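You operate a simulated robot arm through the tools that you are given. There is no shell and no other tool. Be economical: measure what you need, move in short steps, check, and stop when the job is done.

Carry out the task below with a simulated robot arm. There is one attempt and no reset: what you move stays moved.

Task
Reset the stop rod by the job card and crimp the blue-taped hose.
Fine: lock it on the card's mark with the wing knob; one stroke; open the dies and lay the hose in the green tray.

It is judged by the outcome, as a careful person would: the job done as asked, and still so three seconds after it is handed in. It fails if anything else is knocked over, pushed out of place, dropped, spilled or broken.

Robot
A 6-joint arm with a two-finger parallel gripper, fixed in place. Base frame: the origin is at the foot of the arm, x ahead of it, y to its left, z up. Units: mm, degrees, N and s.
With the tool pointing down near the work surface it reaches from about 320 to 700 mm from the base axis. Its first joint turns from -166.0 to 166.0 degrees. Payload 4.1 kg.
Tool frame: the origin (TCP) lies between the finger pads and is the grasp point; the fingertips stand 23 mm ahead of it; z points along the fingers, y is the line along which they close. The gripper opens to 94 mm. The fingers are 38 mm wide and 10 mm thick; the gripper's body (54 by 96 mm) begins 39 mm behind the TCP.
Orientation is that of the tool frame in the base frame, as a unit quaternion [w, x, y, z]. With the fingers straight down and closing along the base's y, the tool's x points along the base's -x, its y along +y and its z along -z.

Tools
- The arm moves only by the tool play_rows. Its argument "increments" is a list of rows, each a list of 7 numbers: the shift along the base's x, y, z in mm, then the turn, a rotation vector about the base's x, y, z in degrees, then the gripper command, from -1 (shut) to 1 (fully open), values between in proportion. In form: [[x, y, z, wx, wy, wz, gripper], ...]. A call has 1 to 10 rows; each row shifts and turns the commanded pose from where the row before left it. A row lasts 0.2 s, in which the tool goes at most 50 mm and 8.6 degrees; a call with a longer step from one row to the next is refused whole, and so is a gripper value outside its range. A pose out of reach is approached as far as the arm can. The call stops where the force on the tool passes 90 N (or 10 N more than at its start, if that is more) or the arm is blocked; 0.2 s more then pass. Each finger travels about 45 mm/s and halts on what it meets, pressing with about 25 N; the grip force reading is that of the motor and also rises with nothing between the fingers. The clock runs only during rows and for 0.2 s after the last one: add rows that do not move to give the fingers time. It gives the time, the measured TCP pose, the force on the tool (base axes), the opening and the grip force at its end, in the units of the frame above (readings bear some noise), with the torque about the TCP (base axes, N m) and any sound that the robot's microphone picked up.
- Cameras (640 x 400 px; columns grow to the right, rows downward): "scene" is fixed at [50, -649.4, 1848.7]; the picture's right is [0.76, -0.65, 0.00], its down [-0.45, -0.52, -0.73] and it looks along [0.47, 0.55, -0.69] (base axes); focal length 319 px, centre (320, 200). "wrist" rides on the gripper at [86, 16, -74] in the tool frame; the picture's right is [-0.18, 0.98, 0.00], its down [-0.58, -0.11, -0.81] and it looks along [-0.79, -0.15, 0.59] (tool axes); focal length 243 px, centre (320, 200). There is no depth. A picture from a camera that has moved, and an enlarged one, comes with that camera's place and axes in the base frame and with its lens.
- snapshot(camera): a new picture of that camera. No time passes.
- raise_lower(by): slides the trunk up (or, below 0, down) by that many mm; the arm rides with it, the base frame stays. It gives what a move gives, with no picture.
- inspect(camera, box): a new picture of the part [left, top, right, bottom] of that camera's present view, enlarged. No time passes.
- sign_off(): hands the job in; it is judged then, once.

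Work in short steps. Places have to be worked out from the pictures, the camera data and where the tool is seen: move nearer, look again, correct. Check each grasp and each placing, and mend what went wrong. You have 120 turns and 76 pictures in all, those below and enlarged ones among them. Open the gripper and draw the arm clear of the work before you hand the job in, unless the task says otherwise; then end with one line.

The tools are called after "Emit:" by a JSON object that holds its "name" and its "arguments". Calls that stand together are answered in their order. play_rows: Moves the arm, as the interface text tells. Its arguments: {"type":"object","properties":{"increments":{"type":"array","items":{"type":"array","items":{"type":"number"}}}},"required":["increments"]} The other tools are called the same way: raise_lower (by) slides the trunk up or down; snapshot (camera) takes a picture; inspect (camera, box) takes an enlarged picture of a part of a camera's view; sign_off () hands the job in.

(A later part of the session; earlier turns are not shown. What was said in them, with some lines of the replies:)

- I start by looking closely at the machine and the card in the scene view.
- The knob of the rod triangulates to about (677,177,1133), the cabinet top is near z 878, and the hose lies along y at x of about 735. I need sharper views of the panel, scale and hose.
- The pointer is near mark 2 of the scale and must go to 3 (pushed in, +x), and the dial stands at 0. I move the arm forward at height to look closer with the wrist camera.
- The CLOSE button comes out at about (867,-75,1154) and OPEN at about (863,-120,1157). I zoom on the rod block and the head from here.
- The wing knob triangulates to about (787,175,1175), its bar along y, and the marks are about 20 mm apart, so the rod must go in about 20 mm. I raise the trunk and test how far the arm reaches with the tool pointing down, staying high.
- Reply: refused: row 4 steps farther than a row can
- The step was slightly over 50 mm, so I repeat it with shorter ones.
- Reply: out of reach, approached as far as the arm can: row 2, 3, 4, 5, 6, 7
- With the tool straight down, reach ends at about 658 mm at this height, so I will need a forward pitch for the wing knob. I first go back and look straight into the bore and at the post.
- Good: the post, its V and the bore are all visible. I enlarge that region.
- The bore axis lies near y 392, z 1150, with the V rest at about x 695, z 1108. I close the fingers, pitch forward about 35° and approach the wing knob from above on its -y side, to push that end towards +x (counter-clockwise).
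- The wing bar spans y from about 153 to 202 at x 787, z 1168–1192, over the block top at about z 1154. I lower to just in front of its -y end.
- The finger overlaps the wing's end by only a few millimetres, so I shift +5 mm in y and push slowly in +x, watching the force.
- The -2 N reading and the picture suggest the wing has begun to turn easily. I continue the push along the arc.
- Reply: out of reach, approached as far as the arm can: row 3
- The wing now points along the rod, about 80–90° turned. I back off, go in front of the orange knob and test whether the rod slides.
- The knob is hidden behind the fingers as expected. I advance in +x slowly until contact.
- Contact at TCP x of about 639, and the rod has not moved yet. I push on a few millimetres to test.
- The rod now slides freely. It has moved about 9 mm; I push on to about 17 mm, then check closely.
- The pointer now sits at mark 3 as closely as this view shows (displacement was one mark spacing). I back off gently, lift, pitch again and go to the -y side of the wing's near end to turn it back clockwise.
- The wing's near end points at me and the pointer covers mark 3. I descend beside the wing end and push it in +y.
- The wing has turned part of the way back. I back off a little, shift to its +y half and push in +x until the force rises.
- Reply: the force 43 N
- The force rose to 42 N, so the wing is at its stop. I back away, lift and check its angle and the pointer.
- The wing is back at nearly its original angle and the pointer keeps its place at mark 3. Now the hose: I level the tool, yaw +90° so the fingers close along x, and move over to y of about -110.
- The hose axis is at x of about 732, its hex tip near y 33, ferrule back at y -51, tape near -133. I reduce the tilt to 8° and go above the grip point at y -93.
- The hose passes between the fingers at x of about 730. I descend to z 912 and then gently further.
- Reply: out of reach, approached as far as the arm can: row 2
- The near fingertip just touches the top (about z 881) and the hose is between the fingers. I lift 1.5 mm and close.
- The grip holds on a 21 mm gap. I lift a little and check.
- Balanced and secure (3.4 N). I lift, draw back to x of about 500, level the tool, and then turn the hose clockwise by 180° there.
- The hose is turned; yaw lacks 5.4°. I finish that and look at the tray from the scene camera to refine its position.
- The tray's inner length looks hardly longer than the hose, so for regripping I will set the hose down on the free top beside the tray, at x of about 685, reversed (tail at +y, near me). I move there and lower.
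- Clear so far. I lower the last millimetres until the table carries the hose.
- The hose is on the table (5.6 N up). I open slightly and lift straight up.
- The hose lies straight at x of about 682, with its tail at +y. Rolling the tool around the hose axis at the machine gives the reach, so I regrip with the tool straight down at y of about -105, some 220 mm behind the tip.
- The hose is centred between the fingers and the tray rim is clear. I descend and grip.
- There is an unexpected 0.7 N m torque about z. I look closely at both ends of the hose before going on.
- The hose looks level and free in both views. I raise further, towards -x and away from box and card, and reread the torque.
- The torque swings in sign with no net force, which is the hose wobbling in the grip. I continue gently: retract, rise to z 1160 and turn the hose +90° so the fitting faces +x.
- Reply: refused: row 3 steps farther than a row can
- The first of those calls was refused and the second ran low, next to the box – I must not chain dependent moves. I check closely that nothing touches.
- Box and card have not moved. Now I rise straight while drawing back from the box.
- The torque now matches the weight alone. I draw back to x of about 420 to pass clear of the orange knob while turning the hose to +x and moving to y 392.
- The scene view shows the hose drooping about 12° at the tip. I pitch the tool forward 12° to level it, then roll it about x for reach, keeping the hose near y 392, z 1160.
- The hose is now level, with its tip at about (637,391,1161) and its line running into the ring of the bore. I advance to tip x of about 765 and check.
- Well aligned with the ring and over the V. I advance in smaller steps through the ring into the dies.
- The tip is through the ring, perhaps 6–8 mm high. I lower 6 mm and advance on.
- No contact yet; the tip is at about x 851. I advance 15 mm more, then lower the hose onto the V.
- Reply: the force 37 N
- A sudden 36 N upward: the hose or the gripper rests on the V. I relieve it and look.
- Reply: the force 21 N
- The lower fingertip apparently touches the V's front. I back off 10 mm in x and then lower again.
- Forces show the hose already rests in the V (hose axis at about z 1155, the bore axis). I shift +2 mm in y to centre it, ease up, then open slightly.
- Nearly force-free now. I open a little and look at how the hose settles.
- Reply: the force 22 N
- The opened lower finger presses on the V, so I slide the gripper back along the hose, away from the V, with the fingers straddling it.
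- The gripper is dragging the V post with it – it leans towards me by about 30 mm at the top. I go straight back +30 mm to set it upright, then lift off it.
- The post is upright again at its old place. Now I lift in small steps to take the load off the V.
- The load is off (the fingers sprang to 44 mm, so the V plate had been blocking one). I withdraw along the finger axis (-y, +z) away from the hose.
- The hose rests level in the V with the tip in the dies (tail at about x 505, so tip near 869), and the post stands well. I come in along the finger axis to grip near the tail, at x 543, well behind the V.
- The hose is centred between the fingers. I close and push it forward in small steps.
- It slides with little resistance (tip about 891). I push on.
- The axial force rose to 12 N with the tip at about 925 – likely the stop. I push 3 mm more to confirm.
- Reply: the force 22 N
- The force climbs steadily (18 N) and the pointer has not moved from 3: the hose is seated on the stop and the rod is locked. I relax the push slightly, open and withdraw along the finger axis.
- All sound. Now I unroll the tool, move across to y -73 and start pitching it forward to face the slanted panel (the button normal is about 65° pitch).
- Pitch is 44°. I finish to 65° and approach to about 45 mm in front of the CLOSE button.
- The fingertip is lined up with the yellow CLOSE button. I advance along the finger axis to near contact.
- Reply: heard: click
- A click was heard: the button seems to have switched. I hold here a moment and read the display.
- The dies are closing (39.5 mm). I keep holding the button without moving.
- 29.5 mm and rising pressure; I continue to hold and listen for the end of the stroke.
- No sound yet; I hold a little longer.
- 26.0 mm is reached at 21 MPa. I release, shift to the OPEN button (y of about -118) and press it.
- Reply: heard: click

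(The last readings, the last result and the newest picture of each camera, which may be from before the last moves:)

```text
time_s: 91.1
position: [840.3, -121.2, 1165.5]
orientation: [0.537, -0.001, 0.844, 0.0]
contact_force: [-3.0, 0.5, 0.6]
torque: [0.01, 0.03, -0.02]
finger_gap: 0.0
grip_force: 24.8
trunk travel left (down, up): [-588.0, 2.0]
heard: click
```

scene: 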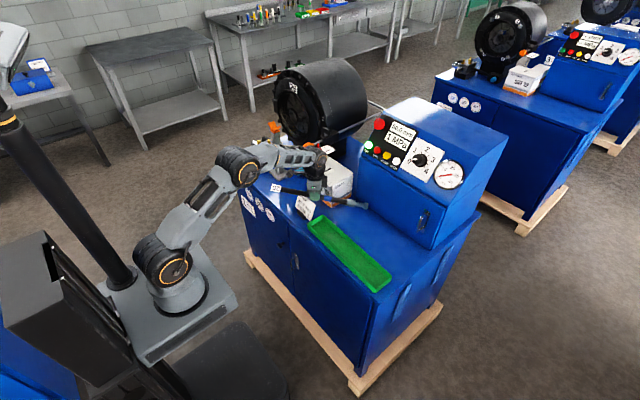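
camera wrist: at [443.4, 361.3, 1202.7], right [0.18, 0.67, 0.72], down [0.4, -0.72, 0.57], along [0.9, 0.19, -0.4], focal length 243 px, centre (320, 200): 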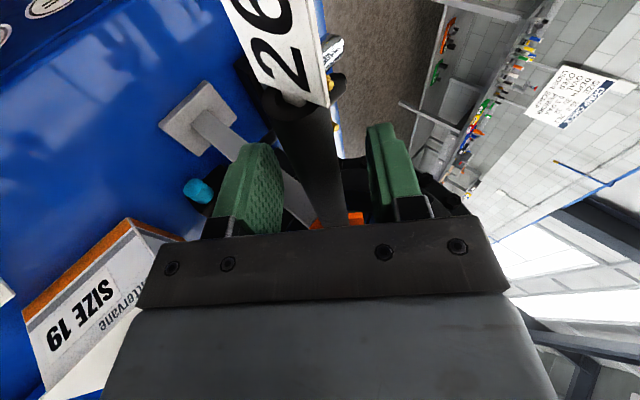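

Click on OPEN. I hold it for the dies to open fully.

Emit:
{"name": "play_rows", "arguments": {"increments": [[0, 0, 0, 0, 0, 0, -1], [0, 0, 0, 0, 0, 0, -1], [0, 0, 0, 0, 0, 0, -1], [0, 0, 0, 0, 0, 0, -1], [0, 0, 0, 0, 0, 0, -1], [0, 0, 0, 0, 0, 0, -1], [0, 0, 0, 0, 0, 0, -1], [0, 0, 0, 0, 0, 0, -1], [0, 0, 0, 0, 0, 0, -1], [0, 0, 0, 0, 0, 0, -1]]}}

Emit:
{"name": "play_rows", "arguments": {"increments": [[0, 0, 0, 0, 0, 0, -1], [0, 0, 0, 0, 0, 0, -1], [0, 0, 0, 0, 0, 0, -1], [0, 0, 0, 0, 0, 0, -1], [0, 0, 0, 0, 0, 0, -1], [0, 0, 0, 0, 0, 0, -1], [0, 0, 0, 0, 0, 0, -1], [0, 0, 0, 0, 0, 0, -1]]}}

Emit:
{"name": "inspect", "arguments": {"camera": "scene", "box": [230, 70, 430, 190]}}

```text
time_s: 93.3
position: [840.6, -120.3, 1166.3]
orientation: [0.538, -0.001, 0.843, 0.0]
contact_force: [-2.8, 0.0, 2.1]
torque: [0.01, 0.01, 0.01]
finger_gap: 0.1
grip_force: 25.1
trunk travel left (down, up): [-588.0, 2.0]
```

```text
time_s: 95.1
position: [841.4, -119.6, 1165.2]
orientation: [0.537, -0.001, 0.844, 0.0]
contact_force: [-1.7, 0.1, 1.2]
torque: [0.01, 0.02, -0.06]
finger_gap: 0.0
grip_force: 24.9
trunk travel left (down, up): [-588.0, 2.0]
```

```text
3.20 times, centred on (330, 130) of scene
camera zoom: at [50.0, -649.4, 1848.7], right [0.76, -0.65, 0.0], down [-0.45, -0.52, -0.73], along [0.47, 0.55, -0.69], focal length 1019 px, centre (288, 424)
```

zoom: 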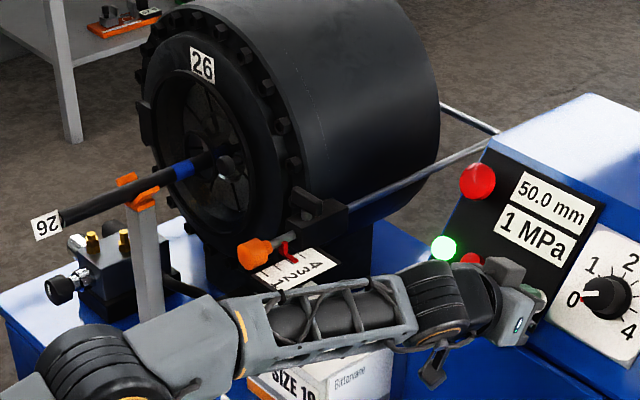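

The dies are open (50.0 mm), and the hose still lies in the V. I back away from the panel and undo the pitch on the way back.

Emit:
{"name": "play_rows", "arguments": {"increments": [[-18, 0, 8.5, 0, 0, 0, -1], [-36, 5, 18, 0, 0, 0, -1], [-40, 10, 20, 0, 0, 0, -1], [-40, 10, 15, 0, 0, 0, -1], [-40, 10, 10, 0, 7, 0, -1], [-40, 10, 5, 0, 8, 0, -1], [-35, 20, 0, 0, 8, 0, -1], [-20, 30, 0, 0, 8, 0, -1], [-10, 35, 0, 0, 8, 0, -1], [-10, 38, 0, 0, 8, 0, -1]]}}

```text
time_s: 97.3
position: [553.3, 50.1, 1241.5]
orientation: [0.155, -0.001, 0.988, 0.0]
contact_force: [0.1, 0.0, -0.4]
torque: [0.03, 0.0, 0.0]
finger_gap: 0.1
grip_force: 25.1
trunk travel left (down, up): [-588.0, 2.0]
```

Now I restore the 12° pitch and 45° roll, moving to the start of the finger-axis approach to the hose at x 603.

Emit:
{"name": "play_rows", "arguments": {"increments": [[0, 38, 0, 0, 5.8, 0, -0.5], [5, 38, 0, 7.5, 0, 0, 0], [5, 38, 0, 7.5, 0, 0, 0], [10, 38, 0, 7.5, 0, 0, 0], [10, 38, 0, 7.5, 0, 0, 0], [10, 38, -5, 7.5, 0, 0, 0], [10, 38, -8, 7.5, 0, 0, 0], [0, 3, -5, 0, 0, 0, 0], [0, 0, 0, 0, 0, 0, 0]]}}

```text
time_s: 99.3
position: [602.8, 317.0, 1225.7]
orientation: [0.098, 0.04, 0.919, 0.381]
contact_force: [1.0, 0.4, 0.0]
torque: [-0.02, 0.02, 0.0]
finger_gap: 47.1
grip_force: 0.1
trunk travel left (down, up): [-588.0, 2.0]
```

The pose matches the earlier approach line. I go in along the finger axis and close on the hose.

Emit:
{"name": "play_rows", "arguments": {"increments": [[0, 20, -20, 0, 0, 0, 0], [0, 20, -20, 0, 0, 0, 0], [0, 18, -18, 0, 0, 0, 0], [0, 13, -13, 0, 0, 0, 0], [0, 0, 0, 0, 0, 0, 0], [0, 0, 0, 0, 0, 0, -0.5], [0, 0, 0, 0, 0, 0, -1], [0, 0, 0, 0, 0, 0, -1], [0, 0, 0, 0, 0, 0, -1]]}}

```text
time_s: 101.3
position: [601.4, 388.9, 1153.9]
orientation: [0.099, 0.041, 0.919, 0.38]
contact_force: [-0.9, -3.4, -0.8]
torque: [-0.07, 0.55, -0.64]
finger_gap: 20.9
grip_force: 25.2
trunk travel left (down, up): [-588.0, 2.0]
```

The hose is gripped. I pull it back about 95 mm along x, keeping it in the V.

Emit:
{"name": "play_rows", "arguments": {"increments": [[-8, 0, 0.5, 0, 0, 0, -1], [-12, 0, 0.5, 0, 0, 0, -1], [-15, 0, 0, 0, 0, 0, -1], [-15, 0, 0, 0, 0, 0, -1], [-15, 0, 0, 0, 0, 0, -1], [-15, 0, 0, 0, 0, 0, -1], [-12, 0, 0, 0, 0, 0, -1], [0, 0, 0, 0, 0, 0, -1]]}}

```text
time_s: 103.1
position: [509.7, 388.7, 1156.0]
orientation: [0.098, 0.04, 0.919, 0.38]
contact_force: [0.6, -1.0, -2.6]
torque: [-0.05, 0.59, -0.08]
finger_gap: 20.9
grip_force: 25.4
trunk travel left (down, up): [-588.0, 2.0]
```

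Pulled back 92 mm (tip about 839, centre of mass still beyond the V). I lower 2 mm, open, and withdraw to regrip closer to the middle.

Emit:
{"name": "play_rows", "arguments": {"increments": [[0, 0, -2, 0, 0, 0, -1], [0, 0, 0, 0, 0, 0, -0.6], [0, 0, 0, 0, 0, 0, -0.3], [0, 0, 0, 0, 0, 0, 0], [0, -6, 6, 0, 0, 0, 0], [0, -15, 15, 0, 0, 0, 0], [0, -25, 25, 0, 0, 0, 0], [0, -25, 25, 0, 0, 0, 0], [0, 0, 0, 0, 0, 0, 0]]}}

Emit:
{"name": "inspect", "arguments": {"camera": "scene", "box": [210, 85, 330, 185]}}

```text
time_s: 105.1
position: [512.4, 318.3, 1223.2]
orientation: [0.099, 0.04, 0.918, 0.381]
contact_force: [-0.4, -0.8, 0.0]
torque: [0.01, -0.01, 0.02]
finger_gap: 47.0
grip_force: 0.0
trunk travel left (down, up): [-588.0, 2.0]
```

```text
4.00 times, centred on (270, 135) of scene
camera zoom: at [50.0, -649.4, 1848.7], right [0.76, -0.65, 0.0], down [-0.45, -0.52, -0.73], along [0.47, 0.55, -0.69], focal length 1274 px, centre (520, 460)
```

zoom: 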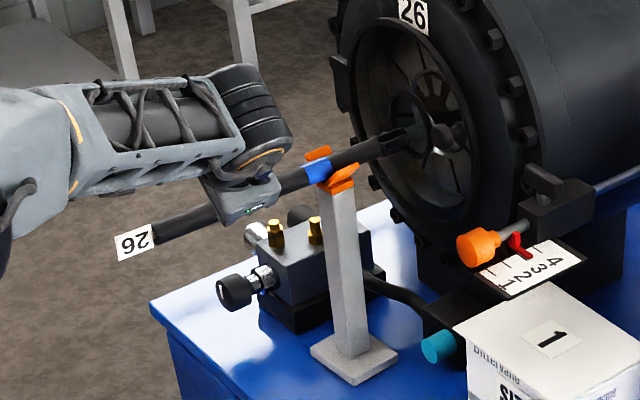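

The hose rests stably and the crimped ferrule is visible. I shift to x 607 and grip there.

Emit:
{"name": "play_rows", "arguments": {"increments": [[40, 0, 0, 0, 0, 0, 0], [40, 0, 0, 0, 0, 0, 0], [15, 0, 0, 0, 0, 0, 0], [0, 20, -20, 0, 0, 0, 0], [0, 20, -20, 0, 0, 0, 0], [0, 18, -18, 0, 0, 0, 0], [0, 12, -13, 0, 0, 0, 0], [0, 0, 0, 0, 0, 0, -0.5], [0, 0, 0, 0, 0, 0, -1], [0, 0, 0, 0, 0, 0, -1]]}}

```text
time_s: 107.3
position: [604.5, 387.1, 1151.1]
orientation: [0.098, 0.041, 0.919, 0.38]
contact_force: [-0.4, -4.0, -0.1]
torque: [-0.07, 0.37, -0.15]
finger_gap: 21.8
grip_force: 24.3
trunk travel left (down, up): [-588.0, 2.0]
```

Gripped. I lift 8 mm out of the V and pull the hose straight back out of the bore.

Emit:
{"name": "play_rows", "arguments": {"increments": [[0, 0, 4, 0, 0, 0, -1], [0, 0, 5, 0, 0, 0, -1], [-15, 0, 0, 0, 0, 0, -1], [-20, 0, 1, 0, 0, 0, -1], [-20, 0, 1, 0, 0, 0, -1], [-20, 0, 1, 0, 0, 0, -1], [-20, 0, 1, 0, 0, 0, -1], [0, 0, 0, 0, 0, 0, -1]]}}

```text
time_s: 109.1
position: [510.5, 388.7, 1166.7]
orientation: [0.098, 0.041, 0.919, 0.38]
contact_force: [-0.5, -0.3, -4.2]
torque: [-0.02, 0.32, -0.01]
finger_gap: 21.7
grip_force: 24.6
trunk travel left (down, up): [-588.0, 2.0]
```

Free, with only its weight on the gripper. I raise and retreat on, clear of the V.

Emit:
{"name": "play_rows", "arguments": {"increments": [[-5, 0, 10, 0, 0, 0, -1], [-20, 0, 10, 0, 0, 0, -1], [-30, 0, 5, 0, 0, 0, -1], [-35, 0, 5, 0, 0, 0, -1], [0, 0, 5, -7.5, 0, 0, -1], [0, 0, 0, -7.5, 0, 0, -1], [0, 0, 0, -7.5, 0, 0, -1], [0, 0, 0, -7.5, 0, 0, -1], [0, 0, 0, -7.5, 0, 0, -1], [0, 0, 0, -7.5, 0, 0, -1]]}}

```text
time_s: 111.3
position: [421.0, 387.9, 1202.0]
orientation: [0.106, -0.001, 0.994, -0.002]
contact_force: [0.0, 0.5, -3.8]
torque: [0.03, 0.36, 0.0]
finger_gap: 21.5
grip_force: 25.2
trunk travel left (down, up): [-588.0, 2.0]
```

I carry it towards the tray at height while turning it -90°, fitting to -y.

Emit:
{"name": "play_rows", "arguments": {"increments": [[0, -40, 0, 0, 0, 0, -1], [0, -42, 0, 0, 0, -8.2, -1], [0, -42, 0, 0, 0, -8.2, -1], [0, -42, 0, 0, 0, -8.2, -1], [0, -42, 0, 0, 0, -8.2, -1], [0, -42, 0, 0, 0, -8.2, -1], [0, -42, 0, 0, 0, -8.2, -1], [0, -42, 0, 0, 0, -8.2, -1], [0, -42, 0, 0, 0, -8.2, -1], [0, -42, 0, 0, 0, -8.2, -1]]}}

```text
time_s: 113.5
position: [418.0, -31.9, 1201.8]
orientation: [0.084, 0.598, 0.795, -0.064]
contact_force: [-0.3, -0.2, -3.1]
torque: [0.32, 0.06, 0.0]
finger_gap: 21.3
grip_force: 24.6
trunk travel left (down, up): [-588.0, 2.0]
```

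I finish the turn to -91° (the tray's direction) and come to hover over the tray.

Emit:
{"name": "play_rows", "arguments": {"increments": [[20, -10, -10, 0, 0, -8.5, -1], [25, -10, -25, 0, 0, -8.8, -1], [28, -10, -32, 0, 0, 0, -1], [28, -10, -32, 0, 0, 0, -1], [28, -10, -32, 0, 0, 0, -1], [28, -12, -32, 0, 0, 0, -1], [27, -11, -32, 0, 0, 0, -1], [0, 0, -30, 0, 0, 0, -1], [0, 0, -12, 0, 0, 0, -1], [0, 0, 0, 0, 0, 0, -1]]}}

```text
refused: row 2 steps farther than a row can; nothing moved
```

The turn in one row was slightly too big; I repeat with smaller ones.

Emit:
{"name": "play_rows", "arguments": {"increments": [[20, -10, -10, 0, 0, -8, -1], [25, -10, -25, 0, 0, -8, -1], [28, -10, -32, 0, 0, -1.3, -1], [28, -10, -32, 0, 0, 0, -1], [28, -10, -32, 0, 0, 0, -1], [28, -12, -32, 0, 0, 0, -1], [27, -11, -32, 0, 0, 0, -1], [0, 0, -30, 0, 0, 0, -1], [0, 0, -12, 0, 0, 0, -1], [0, 0, 0, 0, 0, 0, -1]]}}

Emit:
{"name": "inspect", "arguments": {"camera": "scene", "box": [285, 185, 405, 295]}}

```text
time_s: 115.7
position: [604.1, -102.1, 963.4]
orientation: [0.075, 0.709, 0.697, -0.076]
contact_force: [0.1, -0.6, -3.4]
torque: [0.3, -0.02, 0.1]
finger_gap: 21.6
grip_force: 24.7
trunk travel left (down, up): [-588.0, 2.0]
```

```text
3.64 times, centred on (345, 240) of scene
camera zoom: at [50.0, -649.4, 1848.7], right [0.76, -0.65, 0.0], down [-0.45, -0.52, -0.73], along [0.47, 0.55, -0.69], focal length 1158 px, centre (229, 54)
```

zoom: 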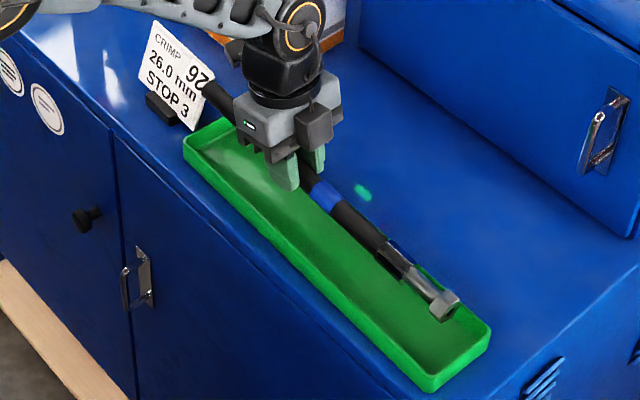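

Tip at about y -313 and tail at +32, so I shift -15 mm in y and -2 in x to centre it in the tray, then lower until contact.

Emit:
{"name": "play_rows", "arguments": {"increments": [[-1, -8, 0, 0, 0, 0, -1], [-1, -7, 0, 0, 0, 0, -1], [0, 0, -15, 0, 0, 0, -1], [0, 0, -15, 0, 0, 0, -1], [0, 0, -10, 0, 0, 0, -1], [0, 0, -6, 0, 0, 0, -1], [0, 0, 0, 0, 0, 0, -1]]}}

```text
time_s: 117.3
position: [602.0, -119.5, 918.8]
orientation: [0.075, 0.709, 0.697, -0.076]
contact_force: [-0.9, -1.6, -0.9]
torque: [-0.25, 0.01, 0.03]
finger_gap: 21.7
grip_force: 24.8
trunk travel left (down, up): [-588.0, 2.0]
```

The fitting end has touched the tray floor. I lower a few more millimetres.

Emit:
{"name": "play_rows", "arguments": {"increments": [[0, 0, -3, 0, 0, 0, -1], [0, 0, -3, 0, 0, 0, -1], [0, 0, 0, 0, 0, 0, -1]]}}

```text
time_s: 118.1
position: [601.7, -118.0, 912.3]
orientation: [0.075, 0.709, 0.697, -0.075]
contact_force: [1.2, 1.3, -0.8]
torque: [-0.28, 0.0, 0.28]
finger_gap: 21.6
grip_force: 24.9
trunk travel left (down, up): [-588.0, 2.0]
```

Low enough. I open the fingers slightly, wait, and withdraw upwards along the finger axis.

Emit:
{"name": "play_rows", "arguments": {"increments": [[0, 0, 0, 0, 0, 0, -0.5], [0, 0, 0, 0, 0, 0, -0.35], [0, 0, 0, 0, 0, 0, -0.28], [0, 0, 0, 0, 0, 0, -0.28], [0, 2, 10, 0, 0, 0, -0.28], [0, 4, 20, 0, 0, 0, -0.28], [0, 6, 30, 0, 0, 0, -0.28], [-10, 8, 40, 0, 0, 0, 0], [-30, 0, 35, 0, 0, 0, 0.5], [-40, 0, 20, 0, 0, 0, 0.8]]}}

```text
time_s: 120.3
position: [518.1, -99.6, 1066.7]
orientation: [0.075, 0.709, 0.697, -0.076]
contact_force: [-0.8, 0.6, 0.4]
torque: [-0.05, 0.0, -0.05]
finger_gap: 84.6
grip_force: 0.1
trunk travel left (down, up): [-588.0, 2.0]
```

I draw the arm further up and back and check the result in the last picture but one.

Emit:
{"name": "play_rows", "arguments": {"increments": [[-35, 10, 30, 0, 0, 0, 1], [-35, 10, 30, 0, 0, 0, 1], [-35, 10, 30, 0, 0, 0, 1], [-30, 10, 35, 0, 0, 0, 1], [-20, 10, 40, 0, 0, 0, 1], [0, 0, 40, 0, 0, 0, 1], [0, 0, 0, 0, 0, 0, 1]]}}

Emit:
{"name": "inspect", "arguments": {"camera": "scene", "box": [230, 70, 430, 300]}}

```text
time_s: 121.9
position: [365.8, -48.7, 1272.3]
orientation: [0.075, 0.709, 0.697, -0.077]
contact_force: [0.7, -0.3, 0.6]
torque: [0.03, 0.0, -0.02]
finger_gap: 94.2
grip_force: 0.0
trunk travel left (down, up): [-588.0, 2.0]
```

```text
1.74 times, centred on (330, 185) of scene
camera zoom: at [50.0, -649.4, 1848.7], right [0.76, -0.65, 0.0], down [-0.45, -0.52, -0.73], along [0.47, 0.55, -0.69], focal length 554 px, centre (303, 226)
```

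zoom: 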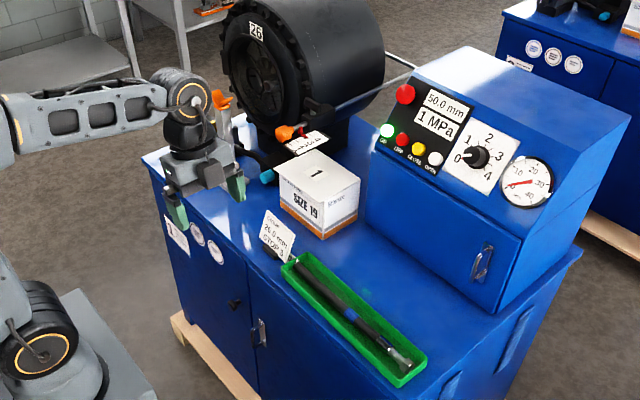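

The crimped hose lies in the green tray, the dies read 50.0 mm, the rod is locked at mark 3, and everything else stands in place with the arm clear. I hand the job in.

Emit:
{"name": "sign_off", "arguments": {}}

```text
The job is handed in.
```

The stop rod is locked on mark 3 and the blue-taped hose was crimped to 26.0 mm in one stroke. The dies are open again and the hose is in the green tray; the hose-rest post tipped about 30 mm while I seated the hose, but I set it upright and it looks back in its old place.
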